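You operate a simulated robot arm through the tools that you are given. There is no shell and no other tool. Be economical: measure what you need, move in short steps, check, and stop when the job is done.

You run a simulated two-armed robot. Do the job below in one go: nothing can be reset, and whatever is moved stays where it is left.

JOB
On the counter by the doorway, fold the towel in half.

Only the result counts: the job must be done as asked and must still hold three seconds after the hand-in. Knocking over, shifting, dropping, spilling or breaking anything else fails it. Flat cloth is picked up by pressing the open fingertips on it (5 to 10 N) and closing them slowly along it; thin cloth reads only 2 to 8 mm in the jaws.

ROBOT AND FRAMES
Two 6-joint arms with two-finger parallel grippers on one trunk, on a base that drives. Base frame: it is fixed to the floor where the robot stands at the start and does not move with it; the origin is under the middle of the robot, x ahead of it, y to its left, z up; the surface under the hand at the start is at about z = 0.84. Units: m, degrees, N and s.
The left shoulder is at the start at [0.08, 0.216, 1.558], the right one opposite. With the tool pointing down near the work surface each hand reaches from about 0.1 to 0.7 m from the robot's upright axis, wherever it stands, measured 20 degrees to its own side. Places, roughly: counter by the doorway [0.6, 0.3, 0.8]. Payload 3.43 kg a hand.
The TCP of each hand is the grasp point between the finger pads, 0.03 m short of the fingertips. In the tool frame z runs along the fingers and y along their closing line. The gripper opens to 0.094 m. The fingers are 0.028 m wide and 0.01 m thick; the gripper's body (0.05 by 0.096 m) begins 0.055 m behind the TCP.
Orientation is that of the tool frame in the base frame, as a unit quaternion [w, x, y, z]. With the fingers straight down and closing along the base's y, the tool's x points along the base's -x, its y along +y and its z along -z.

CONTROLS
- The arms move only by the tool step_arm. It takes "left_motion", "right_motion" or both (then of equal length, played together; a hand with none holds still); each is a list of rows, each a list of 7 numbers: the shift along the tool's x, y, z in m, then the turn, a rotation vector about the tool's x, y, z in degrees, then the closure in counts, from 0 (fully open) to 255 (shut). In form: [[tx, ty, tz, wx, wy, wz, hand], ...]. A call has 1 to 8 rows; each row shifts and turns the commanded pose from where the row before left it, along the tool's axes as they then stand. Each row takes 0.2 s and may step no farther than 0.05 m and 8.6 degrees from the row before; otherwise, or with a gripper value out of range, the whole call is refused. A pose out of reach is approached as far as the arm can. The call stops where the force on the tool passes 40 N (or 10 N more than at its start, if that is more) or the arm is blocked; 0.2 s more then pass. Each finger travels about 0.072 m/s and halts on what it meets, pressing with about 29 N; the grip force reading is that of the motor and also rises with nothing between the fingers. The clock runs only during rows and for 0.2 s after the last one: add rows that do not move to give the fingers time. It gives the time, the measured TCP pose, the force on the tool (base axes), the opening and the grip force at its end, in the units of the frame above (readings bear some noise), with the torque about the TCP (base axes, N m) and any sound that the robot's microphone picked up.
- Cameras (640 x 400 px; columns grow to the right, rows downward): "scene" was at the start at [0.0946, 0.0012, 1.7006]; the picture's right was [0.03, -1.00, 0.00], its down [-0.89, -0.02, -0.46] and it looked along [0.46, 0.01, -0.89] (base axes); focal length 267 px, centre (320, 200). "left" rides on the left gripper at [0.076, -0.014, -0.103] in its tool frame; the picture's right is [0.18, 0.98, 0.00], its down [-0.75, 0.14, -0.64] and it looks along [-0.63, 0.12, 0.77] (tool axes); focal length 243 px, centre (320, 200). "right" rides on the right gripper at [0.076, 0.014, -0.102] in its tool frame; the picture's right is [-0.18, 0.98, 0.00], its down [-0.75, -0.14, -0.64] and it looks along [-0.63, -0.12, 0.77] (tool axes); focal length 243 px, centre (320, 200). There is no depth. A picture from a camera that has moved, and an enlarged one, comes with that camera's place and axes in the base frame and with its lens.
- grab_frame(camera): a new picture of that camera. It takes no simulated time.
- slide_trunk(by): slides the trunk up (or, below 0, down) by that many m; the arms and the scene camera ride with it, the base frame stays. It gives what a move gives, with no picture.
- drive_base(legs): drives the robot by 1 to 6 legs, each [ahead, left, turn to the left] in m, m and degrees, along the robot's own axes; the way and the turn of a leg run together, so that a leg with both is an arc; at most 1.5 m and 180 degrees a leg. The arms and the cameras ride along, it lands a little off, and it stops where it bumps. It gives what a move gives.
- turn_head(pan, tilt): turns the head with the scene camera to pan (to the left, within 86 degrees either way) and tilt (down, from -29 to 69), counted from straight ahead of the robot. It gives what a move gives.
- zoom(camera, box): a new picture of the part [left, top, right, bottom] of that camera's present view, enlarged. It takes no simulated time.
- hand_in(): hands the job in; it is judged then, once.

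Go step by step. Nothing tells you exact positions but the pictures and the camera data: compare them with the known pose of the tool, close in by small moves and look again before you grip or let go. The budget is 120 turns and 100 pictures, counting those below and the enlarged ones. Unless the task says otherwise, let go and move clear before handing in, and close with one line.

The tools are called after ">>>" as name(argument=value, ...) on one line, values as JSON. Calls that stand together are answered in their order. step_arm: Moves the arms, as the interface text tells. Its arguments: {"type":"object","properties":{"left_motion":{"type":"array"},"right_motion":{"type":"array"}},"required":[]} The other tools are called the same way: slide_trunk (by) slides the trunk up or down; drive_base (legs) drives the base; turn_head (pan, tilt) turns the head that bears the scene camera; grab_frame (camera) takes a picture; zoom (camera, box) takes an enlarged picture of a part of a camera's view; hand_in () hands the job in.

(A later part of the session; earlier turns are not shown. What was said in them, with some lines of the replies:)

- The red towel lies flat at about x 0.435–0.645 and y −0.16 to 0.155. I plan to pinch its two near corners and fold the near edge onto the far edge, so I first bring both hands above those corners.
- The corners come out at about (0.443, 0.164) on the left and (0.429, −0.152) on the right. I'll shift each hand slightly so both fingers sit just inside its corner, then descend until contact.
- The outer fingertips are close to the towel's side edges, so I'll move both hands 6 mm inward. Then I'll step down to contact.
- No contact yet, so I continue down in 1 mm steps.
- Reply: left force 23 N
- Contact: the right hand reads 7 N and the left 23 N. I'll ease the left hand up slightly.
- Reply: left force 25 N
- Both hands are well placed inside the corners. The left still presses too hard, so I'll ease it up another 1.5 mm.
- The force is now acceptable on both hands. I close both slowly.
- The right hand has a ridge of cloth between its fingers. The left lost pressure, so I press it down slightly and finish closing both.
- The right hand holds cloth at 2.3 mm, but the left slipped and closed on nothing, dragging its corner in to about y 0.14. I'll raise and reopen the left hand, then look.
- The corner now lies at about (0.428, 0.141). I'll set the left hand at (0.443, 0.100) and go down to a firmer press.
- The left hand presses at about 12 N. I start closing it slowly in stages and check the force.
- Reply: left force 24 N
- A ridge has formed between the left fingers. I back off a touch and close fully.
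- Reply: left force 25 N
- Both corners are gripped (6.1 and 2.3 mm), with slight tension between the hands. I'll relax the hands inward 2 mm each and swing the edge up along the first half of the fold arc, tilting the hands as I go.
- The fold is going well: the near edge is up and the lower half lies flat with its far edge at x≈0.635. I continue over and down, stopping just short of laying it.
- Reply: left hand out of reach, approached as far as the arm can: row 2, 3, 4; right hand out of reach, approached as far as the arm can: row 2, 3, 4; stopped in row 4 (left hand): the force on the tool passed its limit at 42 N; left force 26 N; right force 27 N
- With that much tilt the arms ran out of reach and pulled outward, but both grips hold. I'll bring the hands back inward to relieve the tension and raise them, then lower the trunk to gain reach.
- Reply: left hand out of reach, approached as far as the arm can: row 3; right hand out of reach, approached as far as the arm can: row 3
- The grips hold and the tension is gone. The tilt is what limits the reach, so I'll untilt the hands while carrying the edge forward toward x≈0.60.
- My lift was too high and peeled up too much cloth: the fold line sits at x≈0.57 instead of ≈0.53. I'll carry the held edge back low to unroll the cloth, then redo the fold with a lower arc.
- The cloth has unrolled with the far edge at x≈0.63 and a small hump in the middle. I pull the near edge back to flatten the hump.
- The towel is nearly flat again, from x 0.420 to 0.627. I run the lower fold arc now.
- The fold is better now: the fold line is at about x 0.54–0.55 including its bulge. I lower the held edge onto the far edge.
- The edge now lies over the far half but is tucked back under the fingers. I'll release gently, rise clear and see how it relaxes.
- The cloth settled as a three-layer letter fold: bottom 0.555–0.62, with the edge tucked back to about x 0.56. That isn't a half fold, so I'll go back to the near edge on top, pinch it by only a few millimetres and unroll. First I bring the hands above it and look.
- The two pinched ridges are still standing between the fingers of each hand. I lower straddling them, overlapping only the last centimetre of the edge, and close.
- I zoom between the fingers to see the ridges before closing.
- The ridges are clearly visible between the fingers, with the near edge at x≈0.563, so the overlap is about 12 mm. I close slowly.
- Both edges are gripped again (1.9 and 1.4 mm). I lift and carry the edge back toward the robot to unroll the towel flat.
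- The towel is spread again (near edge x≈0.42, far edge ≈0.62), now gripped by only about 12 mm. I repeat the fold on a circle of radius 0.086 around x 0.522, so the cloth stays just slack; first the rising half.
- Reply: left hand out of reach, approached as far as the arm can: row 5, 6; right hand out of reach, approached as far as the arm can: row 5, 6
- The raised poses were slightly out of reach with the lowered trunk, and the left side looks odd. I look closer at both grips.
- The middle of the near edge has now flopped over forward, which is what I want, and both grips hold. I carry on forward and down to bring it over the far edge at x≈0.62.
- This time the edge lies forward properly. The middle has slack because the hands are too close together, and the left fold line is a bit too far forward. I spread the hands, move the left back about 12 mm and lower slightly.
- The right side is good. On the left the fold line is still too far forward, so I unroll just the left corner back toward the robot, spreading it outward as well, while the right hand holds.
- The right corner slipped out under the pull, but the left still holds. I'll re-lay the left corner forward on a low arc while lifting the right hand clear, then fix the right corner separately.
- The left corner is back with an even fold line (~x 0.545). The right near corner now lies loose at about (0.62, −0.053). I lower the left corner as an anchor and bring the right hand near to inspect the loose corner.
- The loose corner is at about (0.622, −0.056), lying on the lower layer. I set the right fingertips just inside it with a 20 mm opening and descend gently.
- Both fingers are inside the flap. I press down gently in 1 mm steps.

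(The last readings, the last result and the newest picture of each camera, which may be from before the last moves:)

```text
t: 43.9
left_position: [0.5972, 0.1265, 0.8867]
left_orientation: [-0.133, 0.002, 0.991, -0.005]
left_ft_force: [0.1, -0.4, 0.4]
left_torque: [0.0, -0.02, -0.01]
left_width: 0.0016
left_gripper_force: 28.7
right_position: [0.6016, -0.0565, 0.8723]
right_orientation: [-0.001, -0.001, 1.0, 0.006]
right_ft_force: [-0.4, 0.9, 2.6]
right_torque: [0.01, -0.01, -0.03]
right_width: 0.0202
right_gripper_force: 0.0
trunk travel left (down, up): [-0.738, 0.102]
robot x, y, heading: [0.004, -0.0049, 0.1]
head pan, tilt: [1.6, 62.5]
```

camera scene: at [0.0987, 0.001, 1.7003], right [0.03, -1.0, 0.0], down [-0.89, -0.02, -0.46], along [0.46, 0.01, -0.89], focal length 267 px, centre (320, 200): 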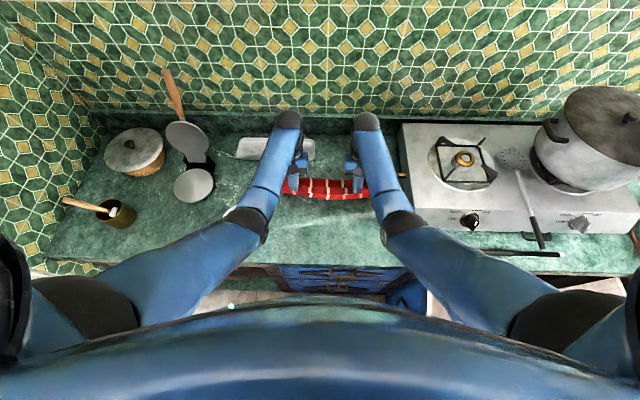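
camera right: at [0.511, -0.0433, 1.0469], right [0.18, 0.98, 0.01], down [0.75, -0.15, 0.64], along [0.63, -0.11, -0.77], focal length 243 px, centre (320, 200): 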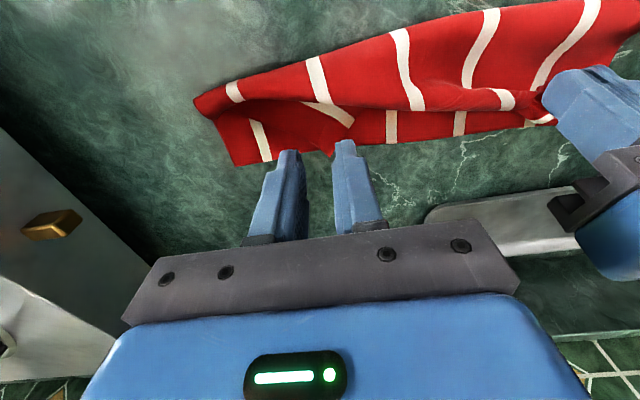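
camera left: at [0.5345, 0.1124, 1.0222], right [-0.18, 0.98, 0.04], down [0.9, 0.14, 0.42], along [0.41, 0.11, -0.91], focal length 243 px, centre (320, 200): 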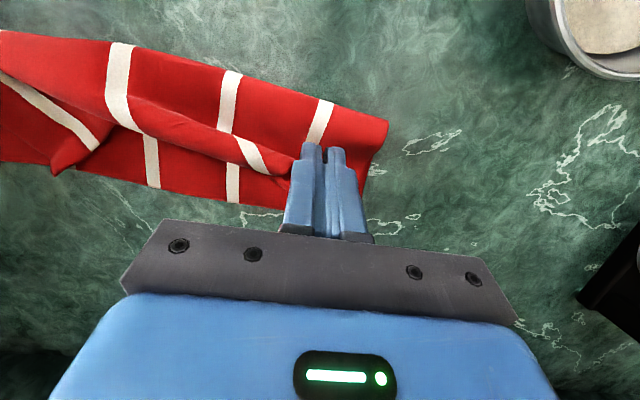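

Light contact. I press about 0.5 mm more and close slowly.

>>> step_arm(right_motion=[[0, 0, 0.0005, 0, 0, 0, 200], [0, 0, 0, 0, 0, 0, 209], [0, 0, 0, 0, 0, 0, 218], [0, 0, 0, 0, 0, 0, 227], [0, 0, 0, 0, 0, 0, 236], [0, 0, 0, 0, 0, 0, 245], [0, 0, 0, 0, 0, 0, 255], [0, 0, 0, 0, 0, 0, 255]])

>>> zoom(camera="right", box=[220, 90, 440, 250])

```text
t: 45.7
left_position: [0.5974, 0.1258, 0.8885]
left_orientation: [-0.132, 0.002, 0.991, -0.006]
left_ft_force: [0.5, -0.1, -0.4]
left_torque: [-0.01, -0.02, -0.03]
left_width: 0.0017
left_gripper_force: 28.9
right_position: [0.6022, -0.0561, 0.8717]
right_orientation: [0.001, -0.001, 1.0, 0.006]
right_ft_force: [0.7, 0.1, 9.1]
right_torque: [0.03, -0.04, 0.01]
right_width: 0.002
right_gripper_force: 29.0
trunk travel left (down, up): [-0.738, 0.102]
robot x, y, heading: [-0.0023, -0.0046, -0.0]
head pan, tilt: [1.6, 62.5]
```

```text
2.50 times, centred on (330, 170) of right
camera zoom: at [0.5257, -0.0438, 0.9743], right [0.18, 0.98, 0.01], down [0.75, -0.15, 0.64], along [0.63, -0.11, -0.77], focal length 606 px, centre (295, 275)
```

zoom: 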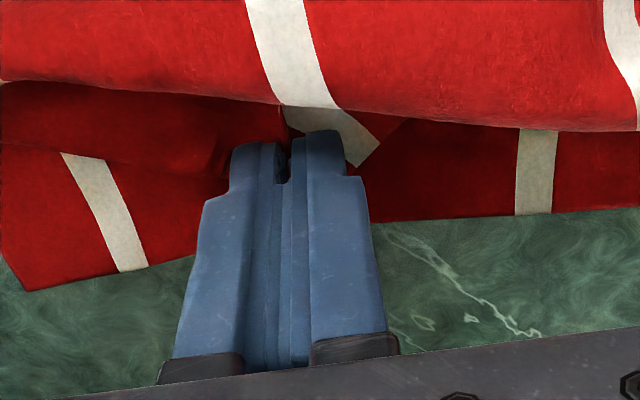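

Gripped at 2 mm. I lift it slightly and carry the corner outward to y≈−0.145, yawing the hand about 40° so the corner points to its proper place.

>>> step_arm(right_motion=[[0, 0, -0.025, 0, 0, 0, 255], [0, -0.0148, 0, 0, 0, 8, 255], [-0.0021, -0.0147, 0, 0, 0, 8, 255], [-0.0041, -0.0142, 0, 0, 0, 8, 255], [-0.006, -0.0135, 0, 0, 0, 8, 255], [-0.0078, -0.0126, 0, 0, 0, 8, 255], [-0.0095, -0.0113, 0, 0, 0, 0, 255], [0, 0, 0, 0, 0, 0, 255]])

>>> grab_frame(camera="right")

>>> zoom(camera="scene", box=[240, 130, 420, 250])

```text
t: 47.5
left_position: [0.5978, 0.1274, 0.8862]
left_orientation: [-0.132, 0.002, 0.991, -0.003]
left_ft_force: [-0.1, -5.9, -0.5]
left_torque: [-0.08, 0.0, -0.09]
left_width: 0.0019
left_gripper_force: 29.4
right_position: [0.602, -0.1462, 0.8955]
right_orientation: [-0.002, 0.342, 0.94, 0.005]
right_ft_force: [0.9, 5.9, 0.1]
right_torque: [0.18, 0.01, -0.02]
right_width: 0.0022
right_gripper_force: 29.0
trunk travel left (down, up): [-0.738, 0.102]
robot x, y, heading: [0.0019, 0.0009, -0.1]
head pan, tilt: [1.6, 62.5]
```

```text
30 pictures are left
camera right: at [0.5529, -0.0876, 0.9974], right [0.77, 0.64, 0.01], down [0.49, -0.6, 0.64], along [0.41, -0.49, -0.77], focal length 243 px, centre (320, 200)
```

right: 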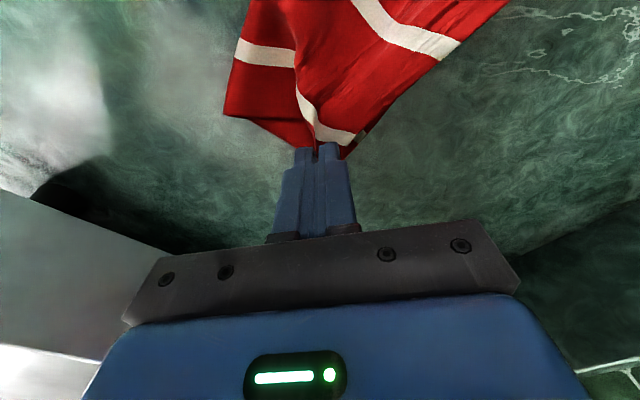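

```text
3.33 times, centred on (330, 190) of scene
camera zoom: at [0.095, 0.0014, 1.6506], right [0.03, -1.0, 0.0], down [-0.89, -0.03, -0.46], along [0.46, 0.01, -0.89], focal length 890 px, centre (287, 233)
```

zoom: 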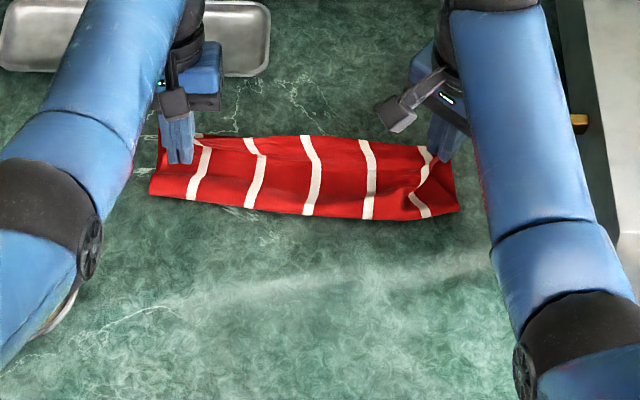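

The top layer now covers the lower one nicely, from x≈0.53 to 0.624. I ease the tension, lower both corners and release.

>>> step_arm(left_motion=[[0, 0, 0.002, 0, 0, 0, 255], [0, 0, 0.002, 0, 0, 0, 255], [0, 0, 0, 0, 0, 0, 230], [0, 0, 0, 0, 0, 0, 205], [0, 0, 0, 0, 0, 0, 180], [0, 0, 0, 0, 0, 0, 180], [0, 0, -0.03, 0, 0, 0, 180], [0, 0, -0.04, 0, 0, 0, 180]], right_motion=[[0.001, 0.002, 0.01, 0, 0, 0, 255], [0, 0, 0.01, 0, 0, 0, 255], [0, 0, 0, 0, 0, 0, 230], [0, 0, 0, 0, 0, 0, 205], [0, 0, 0, 0, 0, 0, 180], [0, 0, 0, 0, 0, 0, 180], [0, 0, -0.03, 0, 0, 0, 180], [0, 0, -0.04, 0, 0, 0, 180]])

>>> step_arm(left_motion=[[0.03, 0.01, -0.03, 0, 0, 0, 180], [0.03, 0.02, -0.02, 0, 0, 0, 180], [0.03, 0.03, 0, 0, 0, 0, 180], [0, 0, 0, 0, 0, 0, 180]], right_motion=[[0, -0.02, -0.03, 0, 0, -8, 180], [0, -0.02, -0.02, 0, 0, -8, 180], [0, -0.02, 0, 0, 0, -8, 180], [0, -0.02, 0, 0, 0, -8, 180]])

>>> zoom(camera="scene", box=[250, 140, 410, 240])

>>> grab_frame(camera="left")

>>> grab_frame(camera="right")

```text
t: 49.3
left_position: [0.6114, 0.1291, 0.9496]
left_orientation: [-0.133, 0.002, 0.991, -0.005]
left_ft_force: [-0.3, -0.1, -0.3]
left_torque: [-0.02, -0.02, 0.0]
left_width: 0.0276
left_gripper_force: 0.1
right_position: [0.6035, -0.1421, 0.9462]
right_orientation: [-0.002, 0.341, 0.94, 0.005]
right_ft_force: [-0.3, 0.8, 0.9]
right_torque: [0.01, 0.02, 0.0]
right_width: 0.0275
right_gripper_force: 0.1
trunk travel left (down, up): [-0.738, 0.102]
robot x, y, heading: [0.0018, 0.0029, 0.1]
head pan, tilt: [1.6, 62.5]
```

```text
t: 50.3
left_position: [0.5956, 0.1821, 0.9629]
left_orientation: [-0.133, 0.002, 0.991, -0.004]
left_ft_force: [-0.3, -0.4, 0.2]
left_torque: [-0.01, -0.03, 0.0]
left_width: 0.0278
left_gripper_force: 0.1
left hand out of reach, approached as far as the arm can: row 1, 2, 3
right_position: [0.5679, -0.2142, 0.9894]
right_orientation: [0.001, 0.067, 0.998, 0.005]
right_ft_force: [-0.4, 0.1, -0.2]
right_torque: [0.04, -0.02, 0.02]
right_width: 0.0278
right_gripper_force: 0.0
right hand out of reach, approached as far as the arm can: row 3
trunk travel left (down, up): [-0.738, 0.102]
robot x, y, heading: [0.0007, -0.0034, -0.0]
head pan, tilt: [1.6, 62.5]
```

```text
4.00 times, centred on (330, 190) of scene
camera zoom: at [0.0946, 0.0003, 1.6506], right [0.03, -1.0, 0.0], down [-0.89, -0.02, -0.46], along [0.46, 0.01, -0.89], focal length 1067 px, centre (280, 240)
```

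zoom: 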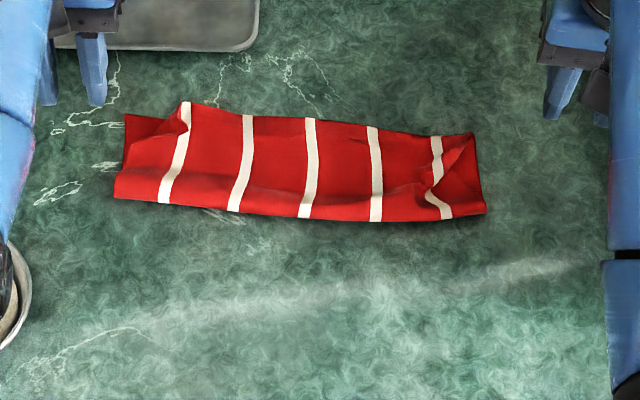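

```text
27 pictures are left
camera left: at [0.5493, 0.1683, 1.083], right [-0.18, 0.98, 0.04], down [0.9, 0.14, 0.42], along [0.41, 0.11, -0.91], focal length 243 px, centre (320, 200)
```

left: 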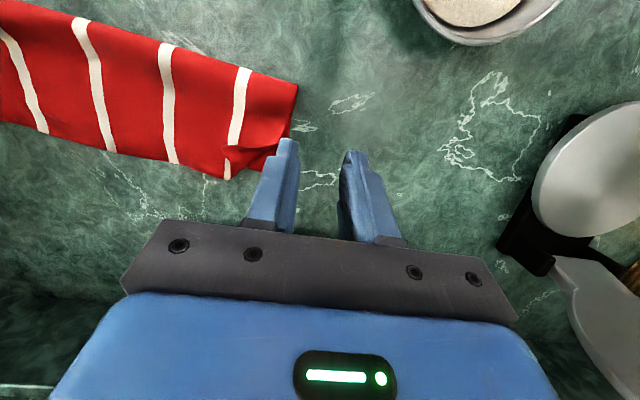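

```text
26 pictures are left
camera right: at [0.495, -0.1914, 1.0918], right [0.31, 0.95, 0.01], down [0.73, -0.25, 0.64], along [0.61, -0.19, -0.77], focal length 243 px, centre (320, 200)
```

right: 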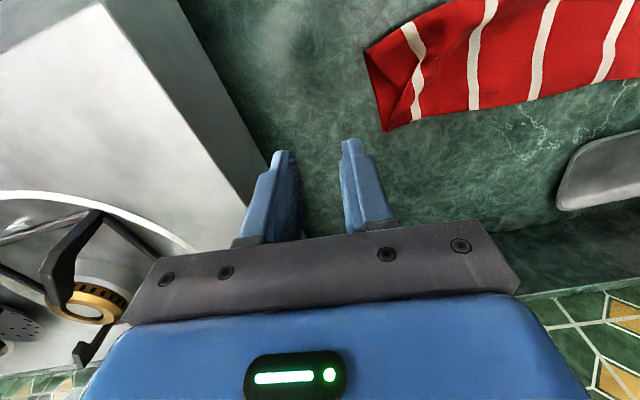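

The towel is folded in half along its length, with the edges nearly aligned. The top-left corner seems tucked and the right corner has a small crease, so I look closer at both.

>>> zoom(camera="left", box=[150, 50, 330, 200])

>>> zoom(camera="right", box=[340, 0, 540, 140])

```text
2.67 times, centred on (240, 125) of left
camera zoom: at [0.5493, 0.1683, 1.083], right [-0.18, 0.98, 0.04], down [0.9, 0.14, 0.42], along [0.41, 0.11, -0.91], focal length 647 px, centre (533, 400)
```

zoom: 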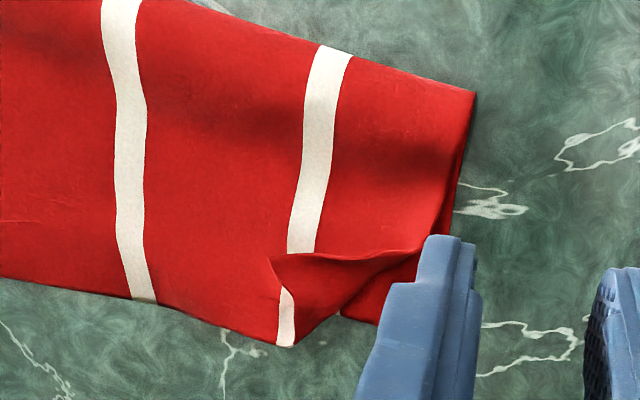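

```text
2.86 times, centred on (440, 70) of right
camera zoom: at [0.495, -0.1914, 1.0918], right [0.31, 0.95, 0.01], down [0.73, -0.25, 0.64], along [0.61, -0.19, -0.77], focal length 693 px, centre (-23, 571)
```

zoom: 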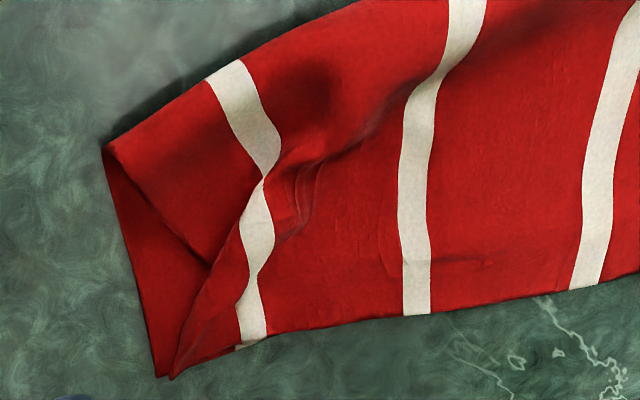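

The right corner sits well. The near-left top corner is flipped back as a flap with its free edge around (0.607, 0.12). I bring the left fingers behind it, above the cloth, ready to push it over forward.

>>> step_arm(left_motion=[[0.0042, -0.02, 0.0115, 0, -5, 0, 170], [0.0052, -0.02, 0.011, 0, -5, 0, 170], [0.0061, -0.02, 0.0106, 0, -5, 0, 170], [0, 0, 0.02, 0, 0, 0, 170], [0, 0, 0.02, 0, 0, 0, 170], [0, 0, 0, 0, 0, 0, 170]])

>>> zoom(camera="left", box=[200, 80, 440, 250])

```text
t: 51.7
left_position: [0.5735, 0.1226, 0.8943]
left_orientation: [-0.001, 0.002, 1.0, -0.004]
left_ft_force: [0.1, -0.6, -0.3]
left_torque: [-0.03, 0.02, -0.01]
left_width: 0.0313
left_gripper_force: 0.1
right_position: [0.568, -0.2136, 0.9899]
right_orientation: [0.002, 0.067, 0.998, 0.005]
right_ft_force: [-0.2, -0.4, 0.2]
right_torque: [-0.01, 0.01, -0.03]
right_width: 0.0279
right_gripper_force: 0.1
trunk travel left (down, up): [-0.738, 0.102]
robot x, y, heading: [0.001, 0.0024, -0.2]
head pan, tilt: [1.6, 62.5]
```

```text
2.35 times, centred on (320, 165) of left
camera zoom: at [0.4985, 0.1098, 0.9977], right [-0.18, 0.98, -0.01], down [0.76, 0.15, 0.64], along [0.63, 0.11, -0.77], focal length 571 px, centre (320, 282)
```

zoom: 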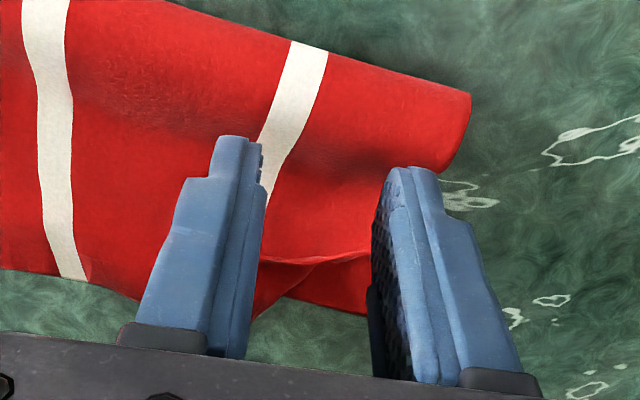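

The flap edge is at x≈0.607, just ahead of the fingers. I lower to just above the top layer and sweep forward in small steps.

>>> step_arm(left_motion=[[0, 0, 0.006, 0, 0, 0, 170], [0, 0, 0.006, 0, 0, 0, 170], [-0.012, 0, 0, 0, 0, 0, 170], [-0.012, 0, 0, 0, 0, 0, 170], [-0.012, 0, 0, 0, 0, 0, 170], [-0.012, 0, -0.001, 0, 0, 0, 170], [-0.012, 0, -0.001, 0, 0, 0, 170], [0, 0, 0, 0, 0, 0, 170]])

>>> zoom(camera="left", box=[200, 80, 440, 250])

>>> zoom(camera="scene", box=[250, 140, 410, 240])

```text
t: 53.5
left_position: [0.6339, 0.12, 0.8839]
left_orientation: [-0.002, 0.001, 1.0, -0.004]
left_ft_force: [0.1, 0.1, -0.1]
left_torque: [0.03, 0.02, 0.0]
left_width: 0.0312
left_gripper_force: 0.1
right_position: [0.5681, -0.2134, 0.9889]
right_orientation: [0.001, 0.067, 0.998, 0.005]
right_ft_force: [0.1, 0.9, -0.2]
right_torque: [0.01, 0.03, 0.0]
right_width: 0.0276
right_gripper_force: 0.1
trunk travel left (down, up): [-0.738, 0.102]
robot x, y, heading: [-0.0006, 0.0003, 0.2]
head pan, tilt: [1.6, 62.5]
```

```text
2.35 times, centred on (320, 165) of left
camera zoom: at [0.559, 0.1077, 0.9879], right [-0.18, 0.98, -0.01], down [0.76, 0.15, 0.64], along [0.63, 0.11, -0.77], focal length 571 px, centre (320, 282)
```

zoom: 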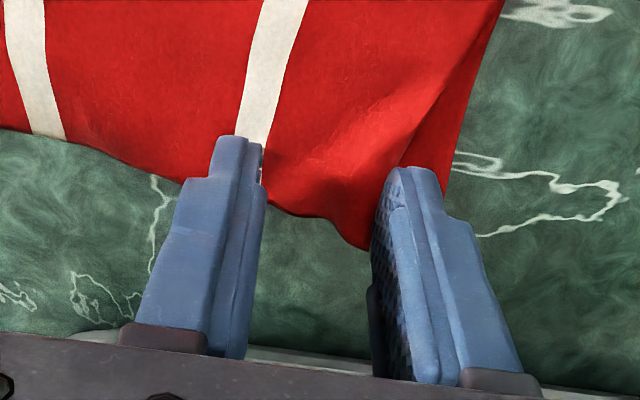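

```text
4.00 times, centred on (330, 190) of scene
camera zoom: at [0.0948, 0.0013, 1.6506], right [0.03, -1.0, 0.0], down [-0.89, -0.03, -0.46], along [0.46, 0.01, -0.89], focal length 1067 px, centre (280, 240)
```

zoom: 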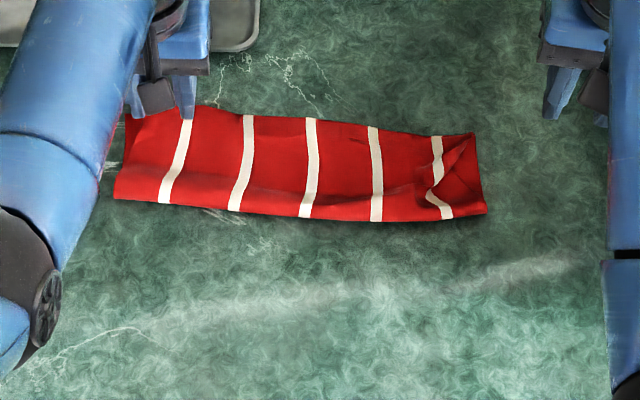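

The flap flipped open and the left corner now lies out properly. I raise the left hand clear and look at the result.

>>> step_arm(left_motion=[[0, 0, -0.02, 0, 0, 0, 170], [0, 0, -0.03, 0, 0, 0, 170], [0.01, 0.03, -0.02, 0, 0, 0, 170], [0.02, 0.04, 0, 0, 0, 0, 170], [0, 0, 0, 0, 0, 0, 170]])

>>> zoom(camera="scene", box=[250, 140, 410, 240])

>>> grab_frame(camera="left")

```text
t: 54.7
left_position: [0.6026, 0.1908, 0.9547]
left_orientation: [-0.003, 0.002, 1.0, -0.004]
left_ft_force: [-0.1, -0.9, 0.1]
left_torque: [0.0, -0.02, 0.02]
left_width: 0.0312
left_gripper_force: 0.0
right_position: [0.5684, -0.2149, 0.9896]
right_orientation: [0.0, 0.068, 0.998, 0.005]
right_ft_force: [-0.5, -1.3, 0.1]
right_torque: [0.0, 0.01, 0.01]
right_width: 0.0276
right_gripper_force: 0.2
trunk travel left (down, up): [-0.738, 0.102]
robot x, y, heading: [0.0009, 0.0002, -0.1]
head pan, tilt: [1.6, 62.5]
```

```text
4.00 times, centred on (330, 190) of scene
camera zoom: at [0.0953, 0.0005, 1.6506], right [0.03, -1.0, 0.0], down [-0.89, -0.02, -0.46], along [0.46, 0.01, -0.89], focal length 1067 px, centre (280, 240)
```

zoom: 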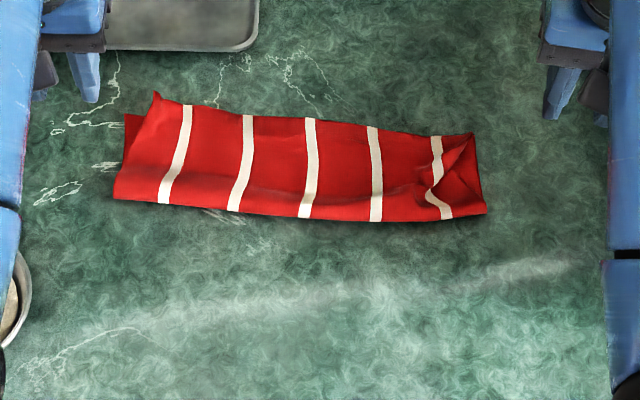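

```text
19 pictures are left
camera left: at [0.527, 0.1784, 1.0577], right [-0.18, 0.98, -0.01], down [0.76, 0.14, 0.64], along [0.63, 0.11, -0.77], focal length 243 px, centre (320, 200)
```

left: 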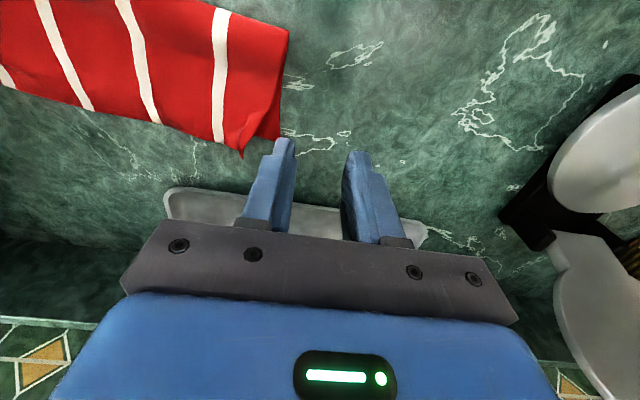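

Good: the top-left corner overhangs by about 2 cm and sits 2 cm inward of the lower corner. I'll tidy it by pressing lightly on the overhang and dragging it outward and back.

>>> step_arm(left_motion=[[-0.0128, -0.025, 0.018, 0, 0, 0, 170], [-0.0128, -0.025, 0.018, 0, 0, 0, 170], [-0.0128, -0.025, 0.018, 0, 0, 0, 170], [0, 0, 0.018, 0, 0, 0, 170], [0, 0, 0.006, 0, 0, 0, 170], [0, 0, 0.002, 0, 0, 0, 170], [0, 0, 0.001, 0, 0, 0, 170], [0, 0, 0, 0, 0, 0, 170]])

>>> zoom(camera="left", box=[200, 80, 440, 250])

```text
t: 56.5
left_position: [0.6438, 0.1158, 0.8729]
left_orientation: [-0.002, 0.0, 1.0, -0.005]
left_ft_force: [-0.4, -1.1, -0.1]
left_torque: [0.03, -0.02, 0.02]
left_width: 0.0313
left_gripper_force: 0.0
right_position: [0.5688, -0.2133, 0.9905]
right_orientation: [0.001, 0.068, 0.998, 0.006]
right_ft_force: [-1.0, 0.2, 0.0]
right_torque: [0.06, -0.04, 0.01]
right_width: 0.0274
right_gripper_force: 0.0
trunk travel left (down, up): [-0.738, 0.102]
robot x, y, heading: [0.0014, -0.0023, -0.0]
head pan, tilt: [1.6, 62.5]
```

```text
2.35 times, centred on (320, 165) of left
camera zoom: at [0.5673, 0.1021, 0.9762], right [-0.18, 0.98, -0.01], down [0.76, 0.15, 0.64], along [0.63, 0.11, -0.77], focal length 571 px, centre (320, 282)
```

zoom: 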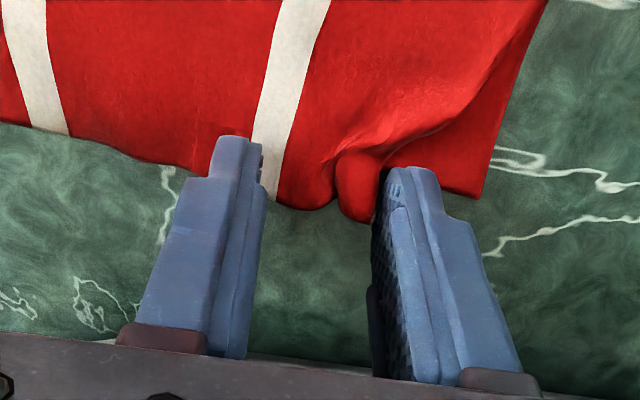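

The outer finger nudged the corner inward, so it now stands between the two fingers. I simply pinch it there and place it where it belongs.

>>> step_arm(left_motion=[[-0.003, 0, -0.001, 0, 0, 0, 185], [0, 0, 0, 0, 0, 0, 200], [0, 0, 0, 0, 0, 0, 215], [0, 0, 0, 0, 0, 0, 230], [0, 0, 0, 0, 0, 0, 245], [0, 0, 0, 0, 0, 0, 255], [0, 0, 0, 0, 0, 0, 255]])

>>> zoom(camera="left", box=[200, 80, 440, 250])

```text
t: 58.1
left_position: [0.6465, 0.1148, 0.8741]
left_orientation: [-0.002, 0.0, 1.0, -0.005]
left_ft_force: [-0.5, -0.1, 1.4]
left_torque: [-0.06, -0.03, 0.01]
left_width: 0.0034
left_gripper_force: 28.9
right_position: [0.5692, -0.2137, 0.99]
right_orientation: [0.0, 0.068, 0.998, 0.005]
right_ft_force: [0.5, -0.5, -0.2]
right_torque: [0.02, 0.02, -0.01]
right_width: 0.0277
right_gripper_force: 0.0
trunk travel left (down, up): [-0.738, 0.102]
robot x, y, heading: [-0.0009, -0.0008, 0.0]
head pan, tilt: [1.6, 62.5]
```

```text
2.35 times, centred on (320, 165) of left
camera zoom: at [0.5707, 0.1022, 0.9766], right [-0.18, 0.98, -0.01], down [0.76, 0.15, 0.64], along [0.63, 0.11, -0.77], focal length 571 px, centre (320, 282)
```

zoom: 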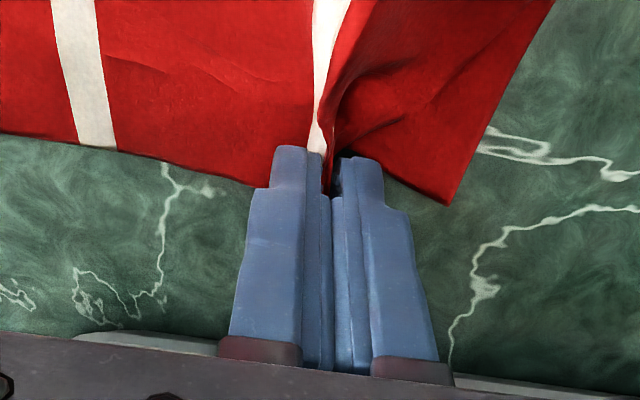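

Gripped at 3.4 mm; the lower corner underneath is at about (0.646, 0.150). I lift slightly, move outward about 3 cm while yawing so the corner points outward, and lower again.

>>> step_arm(left_motion=[[0, 0, -0.008, 0, 0, 0, 255], [0.001, 0.0078, 0, 0, 0, -8, 255], [-0.0001, 0.0078, 0, 0, 0, -8, 255], [-0.0012, 0.0078, 0, 0, 0, -8, 255], [-0.0023, 0.0075, 0, 0, 0, -8, 255], [0, 0, 0.006, 0, 0, 0, 255], [0, 0, 0, 0, 0, 0, 255]])

>>> zoom(camera="scene", box=[250, 140, 410, 240])

>>> zoom(camera="left", box=[200, 80, 440, 250])

```text
t: 59.7
left_position: [0.642, 0.1463, 0.8753]
left_orientation: [-0.003, -0.275, 0.962, -0.003]
left_ft_force: [-0.1, -0.8, -0.2]
left_torque: [-0.01, 0.01, -0.05]
left_width: 0.0029
left_gripper_force: 28.9
right_position: [0.57, -0.214, 0.9896]
right_orientation: [0.0, 0.068, 0.998, 0.005]
right_ft_force: [0.3, -0.7, -0.6]
right_torque: [0.04, 0.0, 0.0]
right_width: 0.0274
right_gripper_force: 0.1
trunk travel left (down, up): [-0.738, 0.102]
robot x, y, heading: [0.0021, -0.0016, 0.1]
head pan, tilt: [1.6, 62.5]
```

```text
4.00 times, centred on (330, 190) of scene
camera zoom: at [0.0951, 0.001, 1.6506], right [0.03, -1.0, 0.0], down [-0.89, -0.02, -0.46], along [0.46, 0.01, -0.89], focal length 1067 px, centre (280, 240)
```

zoom: 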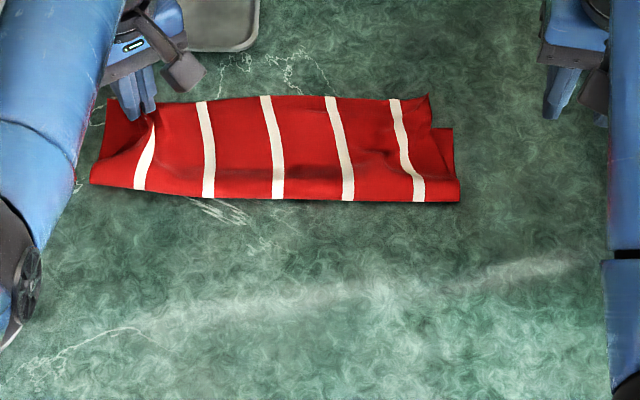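

```text
2.35 times, centred on (320, 165) of left
camera zoom: at [0.5856, 0.0947, 0.9788], right [-0.68, 0.74, 0.0], down [0.57, 0.52, 0.63], along [0.47, 0.43, -0.77], focal length 571 px, centre (320, 282)
```

zoom: 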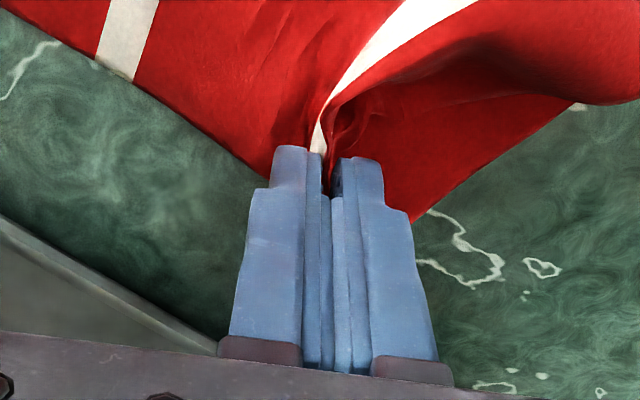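

The whole towel shifted slightly left with the pull, but it stays folded. I release the left hand, rise clear and look.

>>> step_arm(left_motion=[[0, 0, 0, 0, 0, 0, 235], [0, 0, 0, 0, 0, 0, 215], [0, 0, 0, 0, 0, 0, 195], [0, 0, 0, 0, 0, 0, 195], [0, 0, -0.03, 0, 0, 0, 195], [0, 0, -0.04, 0, 0, 0, 195], [0, 0.04, 0, 0, 0, 8, 195], [0, 0.02, 0, 0, 0, 8, 195]])

>>> zoom(camera="scene", box=[250, 140, 410, 240])

```text
t: 61.5
left_position: [0.6142, 0.2037, 0.9467]
left_orientation: [-0.003, -0.137, 0.991, -0.005]
left_ft_force: [-0.1, 0.9, -0.1]
left_torque: [0.03, -0.05, 0.06]
left_width: 0.0222
left_gripper_force: 0.1
right_position: [0.5677, -0.2134, 0.9903]
right_orientation: [0.0, 0.067, 0.998, 0.006]
right_ft_force: [-0.4, -0.7, 0.3]
right_torque: [-0.01, 0.01, 0.02]
right_width: 0.0275
right_gripper_force: 0.1
trunk travel left (down, up): [-0.738, 0.102]
robot x, y, heading: [-0.0006, -0.0011, -0.3]
head pan, tilt: [1.6, 62.5]
```

```text
4.00 times, centred on (330, 190) of scene
camera zoom: at [0.0946, 0.0027, 1.6506], right [0.03, -1.0, 0.0], down [-0.89, -0.03, -0.46], along [0.46, 0.01, -0.89], focal length 1067 px, centre (280, 240)
```

zoom: 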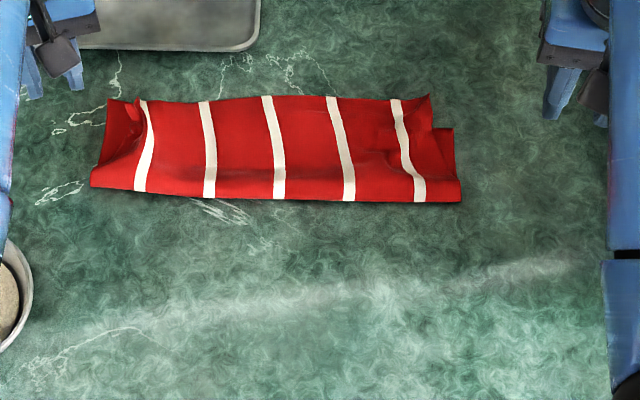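

The fold is neat now. I check each top corner with the hand cameras before deciding on final touches.

>>> grab_frame(camera="left")

>>> zoom(camera="right", box=[340, 0, 580, 150])

```text
13 pictures are left
camera left: at [0.5453, 0.1711, 1.0504], right [-0.44, 0.9, -0.01], down [0.69, 0.35, 0.64], along [0.57, 0.28, -0.77], focal length 243 px, centre (320, 200)
```

left: 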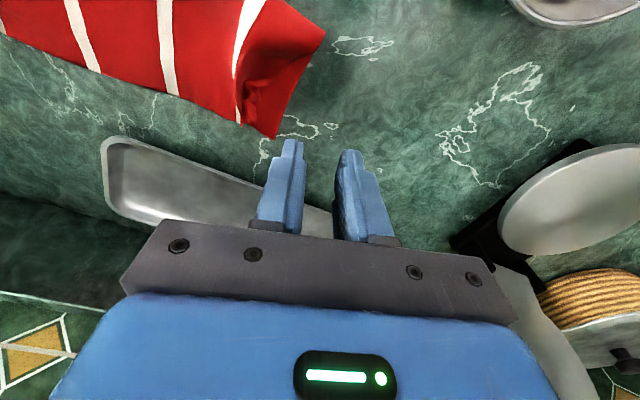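

```text
2.67 times, centred on (460, 75) of right
camera zoom: at [0.4951, -0.1894, 1.092], right [0.32, 0.95, 0.01], down [0.73, -0.25, 0.64], along [0.61, -0.2, -0.77], focal length 647 px, centre (-53, 533)
```

zoom: 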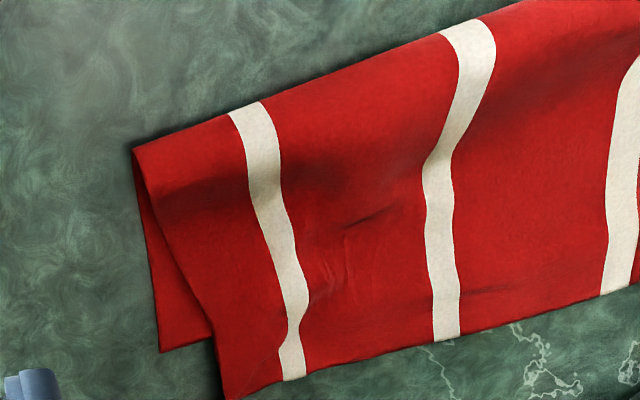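

The right top corner is only about 2–3 cm off the lower one. I zoom on the left corner.

>>> zoom(camera="left", box=[190, 10, 350, 150])

```text
2.86 times, centred on (270, 80) of left
camera zoom: at [0.5453, 0.1711, 1.0504], right [-0.44, 0.9, -0.01], down [0.69, 0.35, 0.64], along [0.57, 0.28, -0.77], focal length 693 px, centre (463, 543)
```

zoom: 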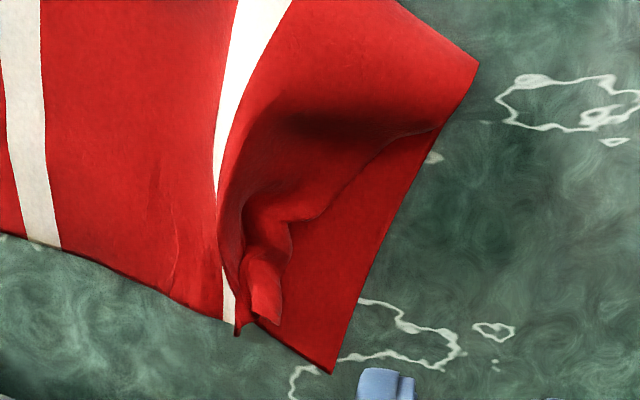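

The left top corner is within about 2.5 cm and slightly curled; the right one overhangs by about 3.5 cm diagonally. I'll tidy the right corner by pinching only the overhanging part, so I bring the right hand above it first.

>>> step_arm(right_motion=[[0, 0, 0, 0, 0, -7.7, 180], [-0.0168, 0.0211, 0.012, 0, 0, 0, 180], [-0.0168, 0.0211, 0.012, 0, 0, 0, 180], [-0.0168, 0.0211, 0.012, 0, 0, 0, 180], [-0.0168, 0.0211, 0.012, 0, 0, 0, 180], [-0.0168, 0.0211, 0.012, 0, 0, 0, 180], [0, 0, 0.02, 0, 0, 0, 180], [0, 0, 0.02, 0, 0, 0, 180]])

>>> zoom(camera="right", box=[200, 80, 440, 250])

```text
t: 63.3
left_position: [0.6151, 0.2033, 0.9467]
left_orientation: [-0.003, -0.139, 0.99, -0.004]
left_ft_force: [0.7, 0.0, -0.2]
left_torque: [0.01, 0.02, 0.01]
left_width: 0.0221
left_gripper_force: 0.1
right_position: [0.6521, -0.1075, 0.8948]
right_orientation: [0.0, 0.001, 1.0, 0.006]
right_ft_force: [-0.3, 0.5, -0.1]
right_torque: [-0.02, -0.01, -0.04]
right_width: 0.0275
right_gripper_force: 0.1
trunk travel left (down, up): [-0.738, 0.102]
robot x, y, heading: [-0.001, -0.0013, -0.0]
head pan, tilt: [1.6, 62.5]
```

```text
2.35 times, centred on (320, 165) of right
camera zoom: at [0.5761, -0.0939, 0.9969], right [0.19, 0.98, 0.01], down [0.75, -0.15, 0.64], along [0.63, -0.11, -0.77], focal length 571 px, centre (320, 282)
```

zoom: 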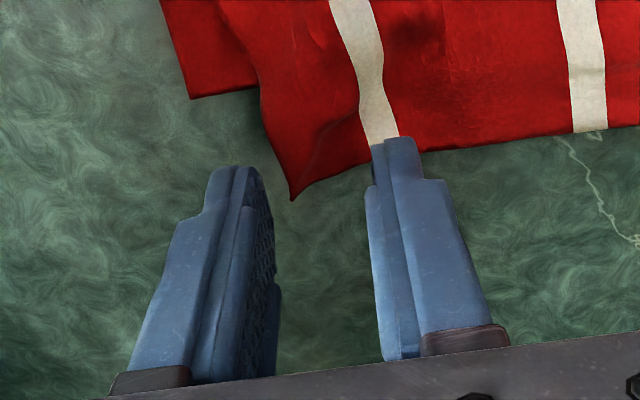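

The overhanging corner is at (0.664, −0.117) and the lower edge at x≈0.63. I position the fingers over the overhang only and press lightly.

>>> step_arm(right_motion=[[0.004, 0.0035, 0.01, 0, 0, 0, 206], [0, 0, 0.009, 0, 0, 0, 206], [0, 0, 0.002, 0, 0, 0, 206], [0, 0, 0.001, 0, 0, 0, 206], [0, 0, 0.001, 0, 0, 0, 206], [0, 0, 0, 0, 0, 0, 206]])

```text
t: 64.7
left_position: [0.6136, 0.2034, 0.9474]
left_orientation: [-0.002, -0.138, 0.99, -0.005]
left_ft_force: [0.3, -0.2, 0.2]
left_torque: [0.01, -0.02, 0.02]
left_width: 0.0222
left_gripper_force: 0.2
right_position: [0.649, -0.1036, 0.8715]
right_orientation: [0.002, 0.001, 1.0, 0.006]
right_ft_force: [0.7, 0.0, 11.5]
right_torque: [-0.09, 0.06, -0.01]
right_width: 0.018
right_gripper_force: 0.0
trunk travel left (down, up): [-0.738, 0.102]
robot x, y, heading: [-0.0008, 0.002, 0.1]
head pan, tilt: [1.6, 62.5]
```

Contact at about 11 N; I close slowly.

>>> step_arm(right_motion=[[0, 0, 0, 0, 0, 0, 213], [0, 0, 0, 0, 0, 0, 220], [0, 0, 0, 0, 0, 0, 227], [0, 0, 0, 0, 0, 0, 234], [0, 0, 0, 0, 0, 0, 241], [0, 0, 0, 0, 0, 0, 248], [0, 0, 0, 0, 0, 0, 255], [0, 0, 0, 0, 0, 0, 255]])

>>> zoom(camera="right", box=[200, 80, 440, 250])

```text
t: 66.5
left_position: [0.6119, 0.2038, 0.9477]
left_orientation: [-0.001, -0.139, 0.99, -0.005]
left_ft_force: [0.0, 0.8, 0.3]
left_torque: [0.03, -0.02, -0.01]
left_width: 0.0221
left_gripper_force: 0.1
right_position: [0.6461, -0.1044, 0.8719]
right_orientation: [0.002, 0.002, 1.0, 0.006]
right_ft_force: [1.0, -2.4, 20.8]
right_torque: [-0.12, 0.06, 0.01]
right_width: 0.0023
right_gripper_force: 29.0
trunk travel left (down, up): [-0.738, 0.102]
robot x, y, heading: [0.0042, 0.0014, 0.1]
head pan, tilt: [1.6, 62.5]
```

```text
2.35 times, centred on (320, 165) of right
camera zoom: at [0.5704, -0.0917, 0.9734], right [0.19, 0.98, 0.01], down [0.75, -0.15, 0.64], along [0.63, -0.11, -0.77], focal length 571 px, centre (320, 282)
```

zoom: 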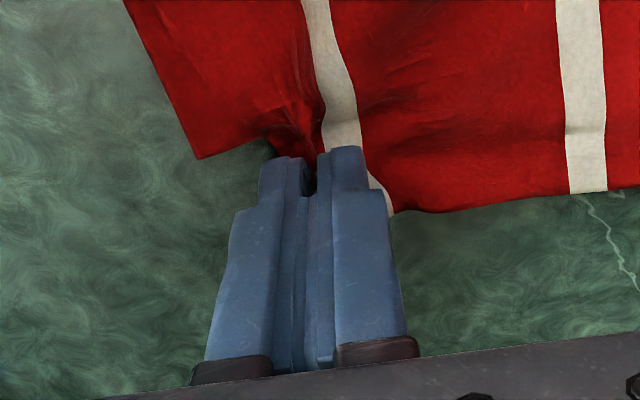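

Gripped. I lift slightly and move the corner back about 25 mm and outward about 21 mm with a yaw, so it lands on the lower corner.

>>> step_arm(right_motion=[[0, 0, -0.009, 0, 0, 0, 255], [0.005, -0.0042, 0, 0, 0, 8, 255], [0.0044, -0.0049, 0, 0, 0, 8, 255], [0.0036, -0.0054, 0, 0, 0, 8, 255], [0.0029, -0.0058, 0, 0, 0, 8, 255], [0.002, -0.0062, 0, 0, 0, 8, 255], [0, 0, 0.004, 0, 0, 0, 255], [0, 0, 0, 0, 0, 0, 255]])

>>> zoom(camera="scene", box=[250, 140, 410, 240])

```text
t: 68.3
left_position: [0.6135, 0.2034, 0.9459]
left_orientation: [-0.003, -0.138, 0.99, -0.005]
left_ft_force: [0.9, -0.2, -0.6]
left_torque: [-0.01, -0.03, 0.05]
left_width: 0.0219
left_gripper_force: 0.0
right_position: [0.6234, -0.1255, 0.8756]
right_orientation: [-0.003, 0.344, 0.939, 0.004]
right_ft_force: [0.0, 0.8, -0.7]
right_torque: [-0.02, 0.02, 0.0]
right_width: 0.0022
right_gripper_force: 29.2
trunk travel left (down, up): [-0.738, 0.102]
robot x, y, heading: [-0.0001, 0.0004, 0.0]
head pan, tilt: [1.6, 62.5]
```

```text
4.00 times, centred on (330, 190) of scene
camera zoom: at [0.0952, 0.0014, 1.6506], right [0.03, -1.0, 0.0], down [-0.89, -0.03, -0.46], along [0.46, 0.01, -0.89], focal length 1067 px, centre (280, 240)
```

zoom: 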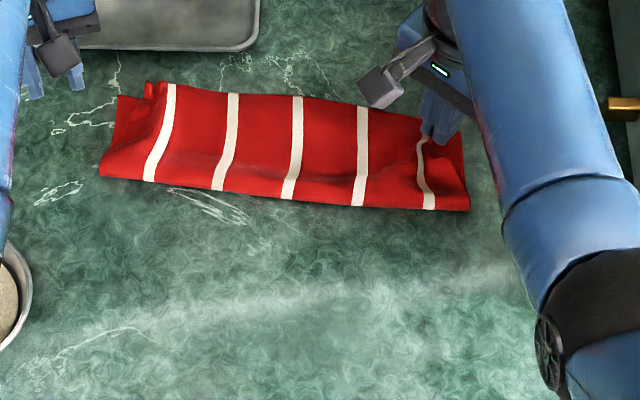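

The right corner is aligned now. I release it and rise clear.

>>> step_arm(right_motion=[[0, 0, 0, 0, 0, 0, 235], [0, 0, 0, 0, 0, 0, 215], [0, 0, 0, 0, 0, 0, 195], [0, 0, 0, 0, 0, 0, 195], [0, 0, -0.03, 0, 0, 0, 195], [0, 0, -0.04, 0, 0, 0, 195], [0.02, -0.04, 0, 0, 0, -8, 195], [0.01, -0.04, 0, 0, 0, -8, 195]])

>>> zoom(camera="scene", box=[250, 140, 410, 240])

>>> zoom(camera="left", box=[190, 10, 350, 150])

```text
t: 70.1
left_position: [0.6135, 0.2024, 0.9474]
left_orientation: [-0.002, -0.139, 0.99, -0.004]
left_ft_force: [0.4, -0.5, 0.3]
left_torque: [0.02, 0.02, 0.03]
left_width: 0.022
left_gripper_force: 0.1
right_position: [0.5496, -0.1777, 0.9415]
right_orientation: [-0.001, 0.208, 0.978, 0.005]
right_ft_force: [-0.7, 0.4, 0.5]
right_torque: [0.0, 0.01, 0.05]
right_width: 0.0222
right_gripper_force: 0.0
trunk travel left (down, up): [-0.738, 0.102]
robot x, y, heading: [-0.0015, 0.0013, 0.1]
head pan, tilt: [1.6, 62.5]
```

```text
4.00 times, centred on (330, 190) of scene
camera zoom: at [0.093, -0.0007, 1.6508], right [0.03, -1.0, 0.0], down [-0.89, -0.02, -0.46], along [0.46, 0.01, -0.89], focal length 1067 px, centre (280, 240)
```

zoom: 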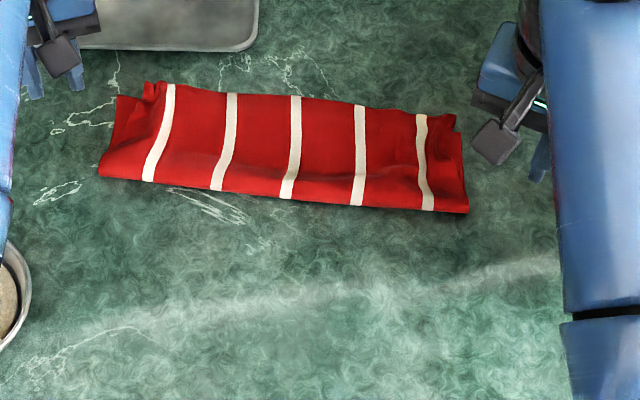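

```text
2.86 times, centred on (270, 80) of left
camera zoom: at [0.5443, 0.1686, 1.0511], right [-0.45, 0.9, -0.01], down [0.69, 0.35, 0.64], along [0.57, 0.28, -0.77], focal length 693 px, centre (463, 543)
```

zoom: 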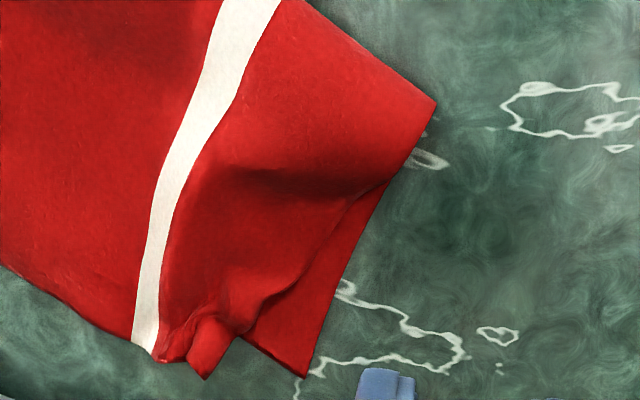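

Both hands are clear. The towel lies folded in half along its length: the right corners nearly coincide, the left ones are about 3 cm apart, and nothing else looks disturbed. I hand it in.

>>> hand_in()

```text
The job is handed in.
```

The towel on the counter by the doorway is folded in half, near edge onto far edge. By my picture estimates the right corners nearly meet and the left corners are about 3 cm apart. The towel also ended up a centimetre or two from where it started. Both hands were let go and clear before hand-in, and I saw nothing else moved in the pictures.
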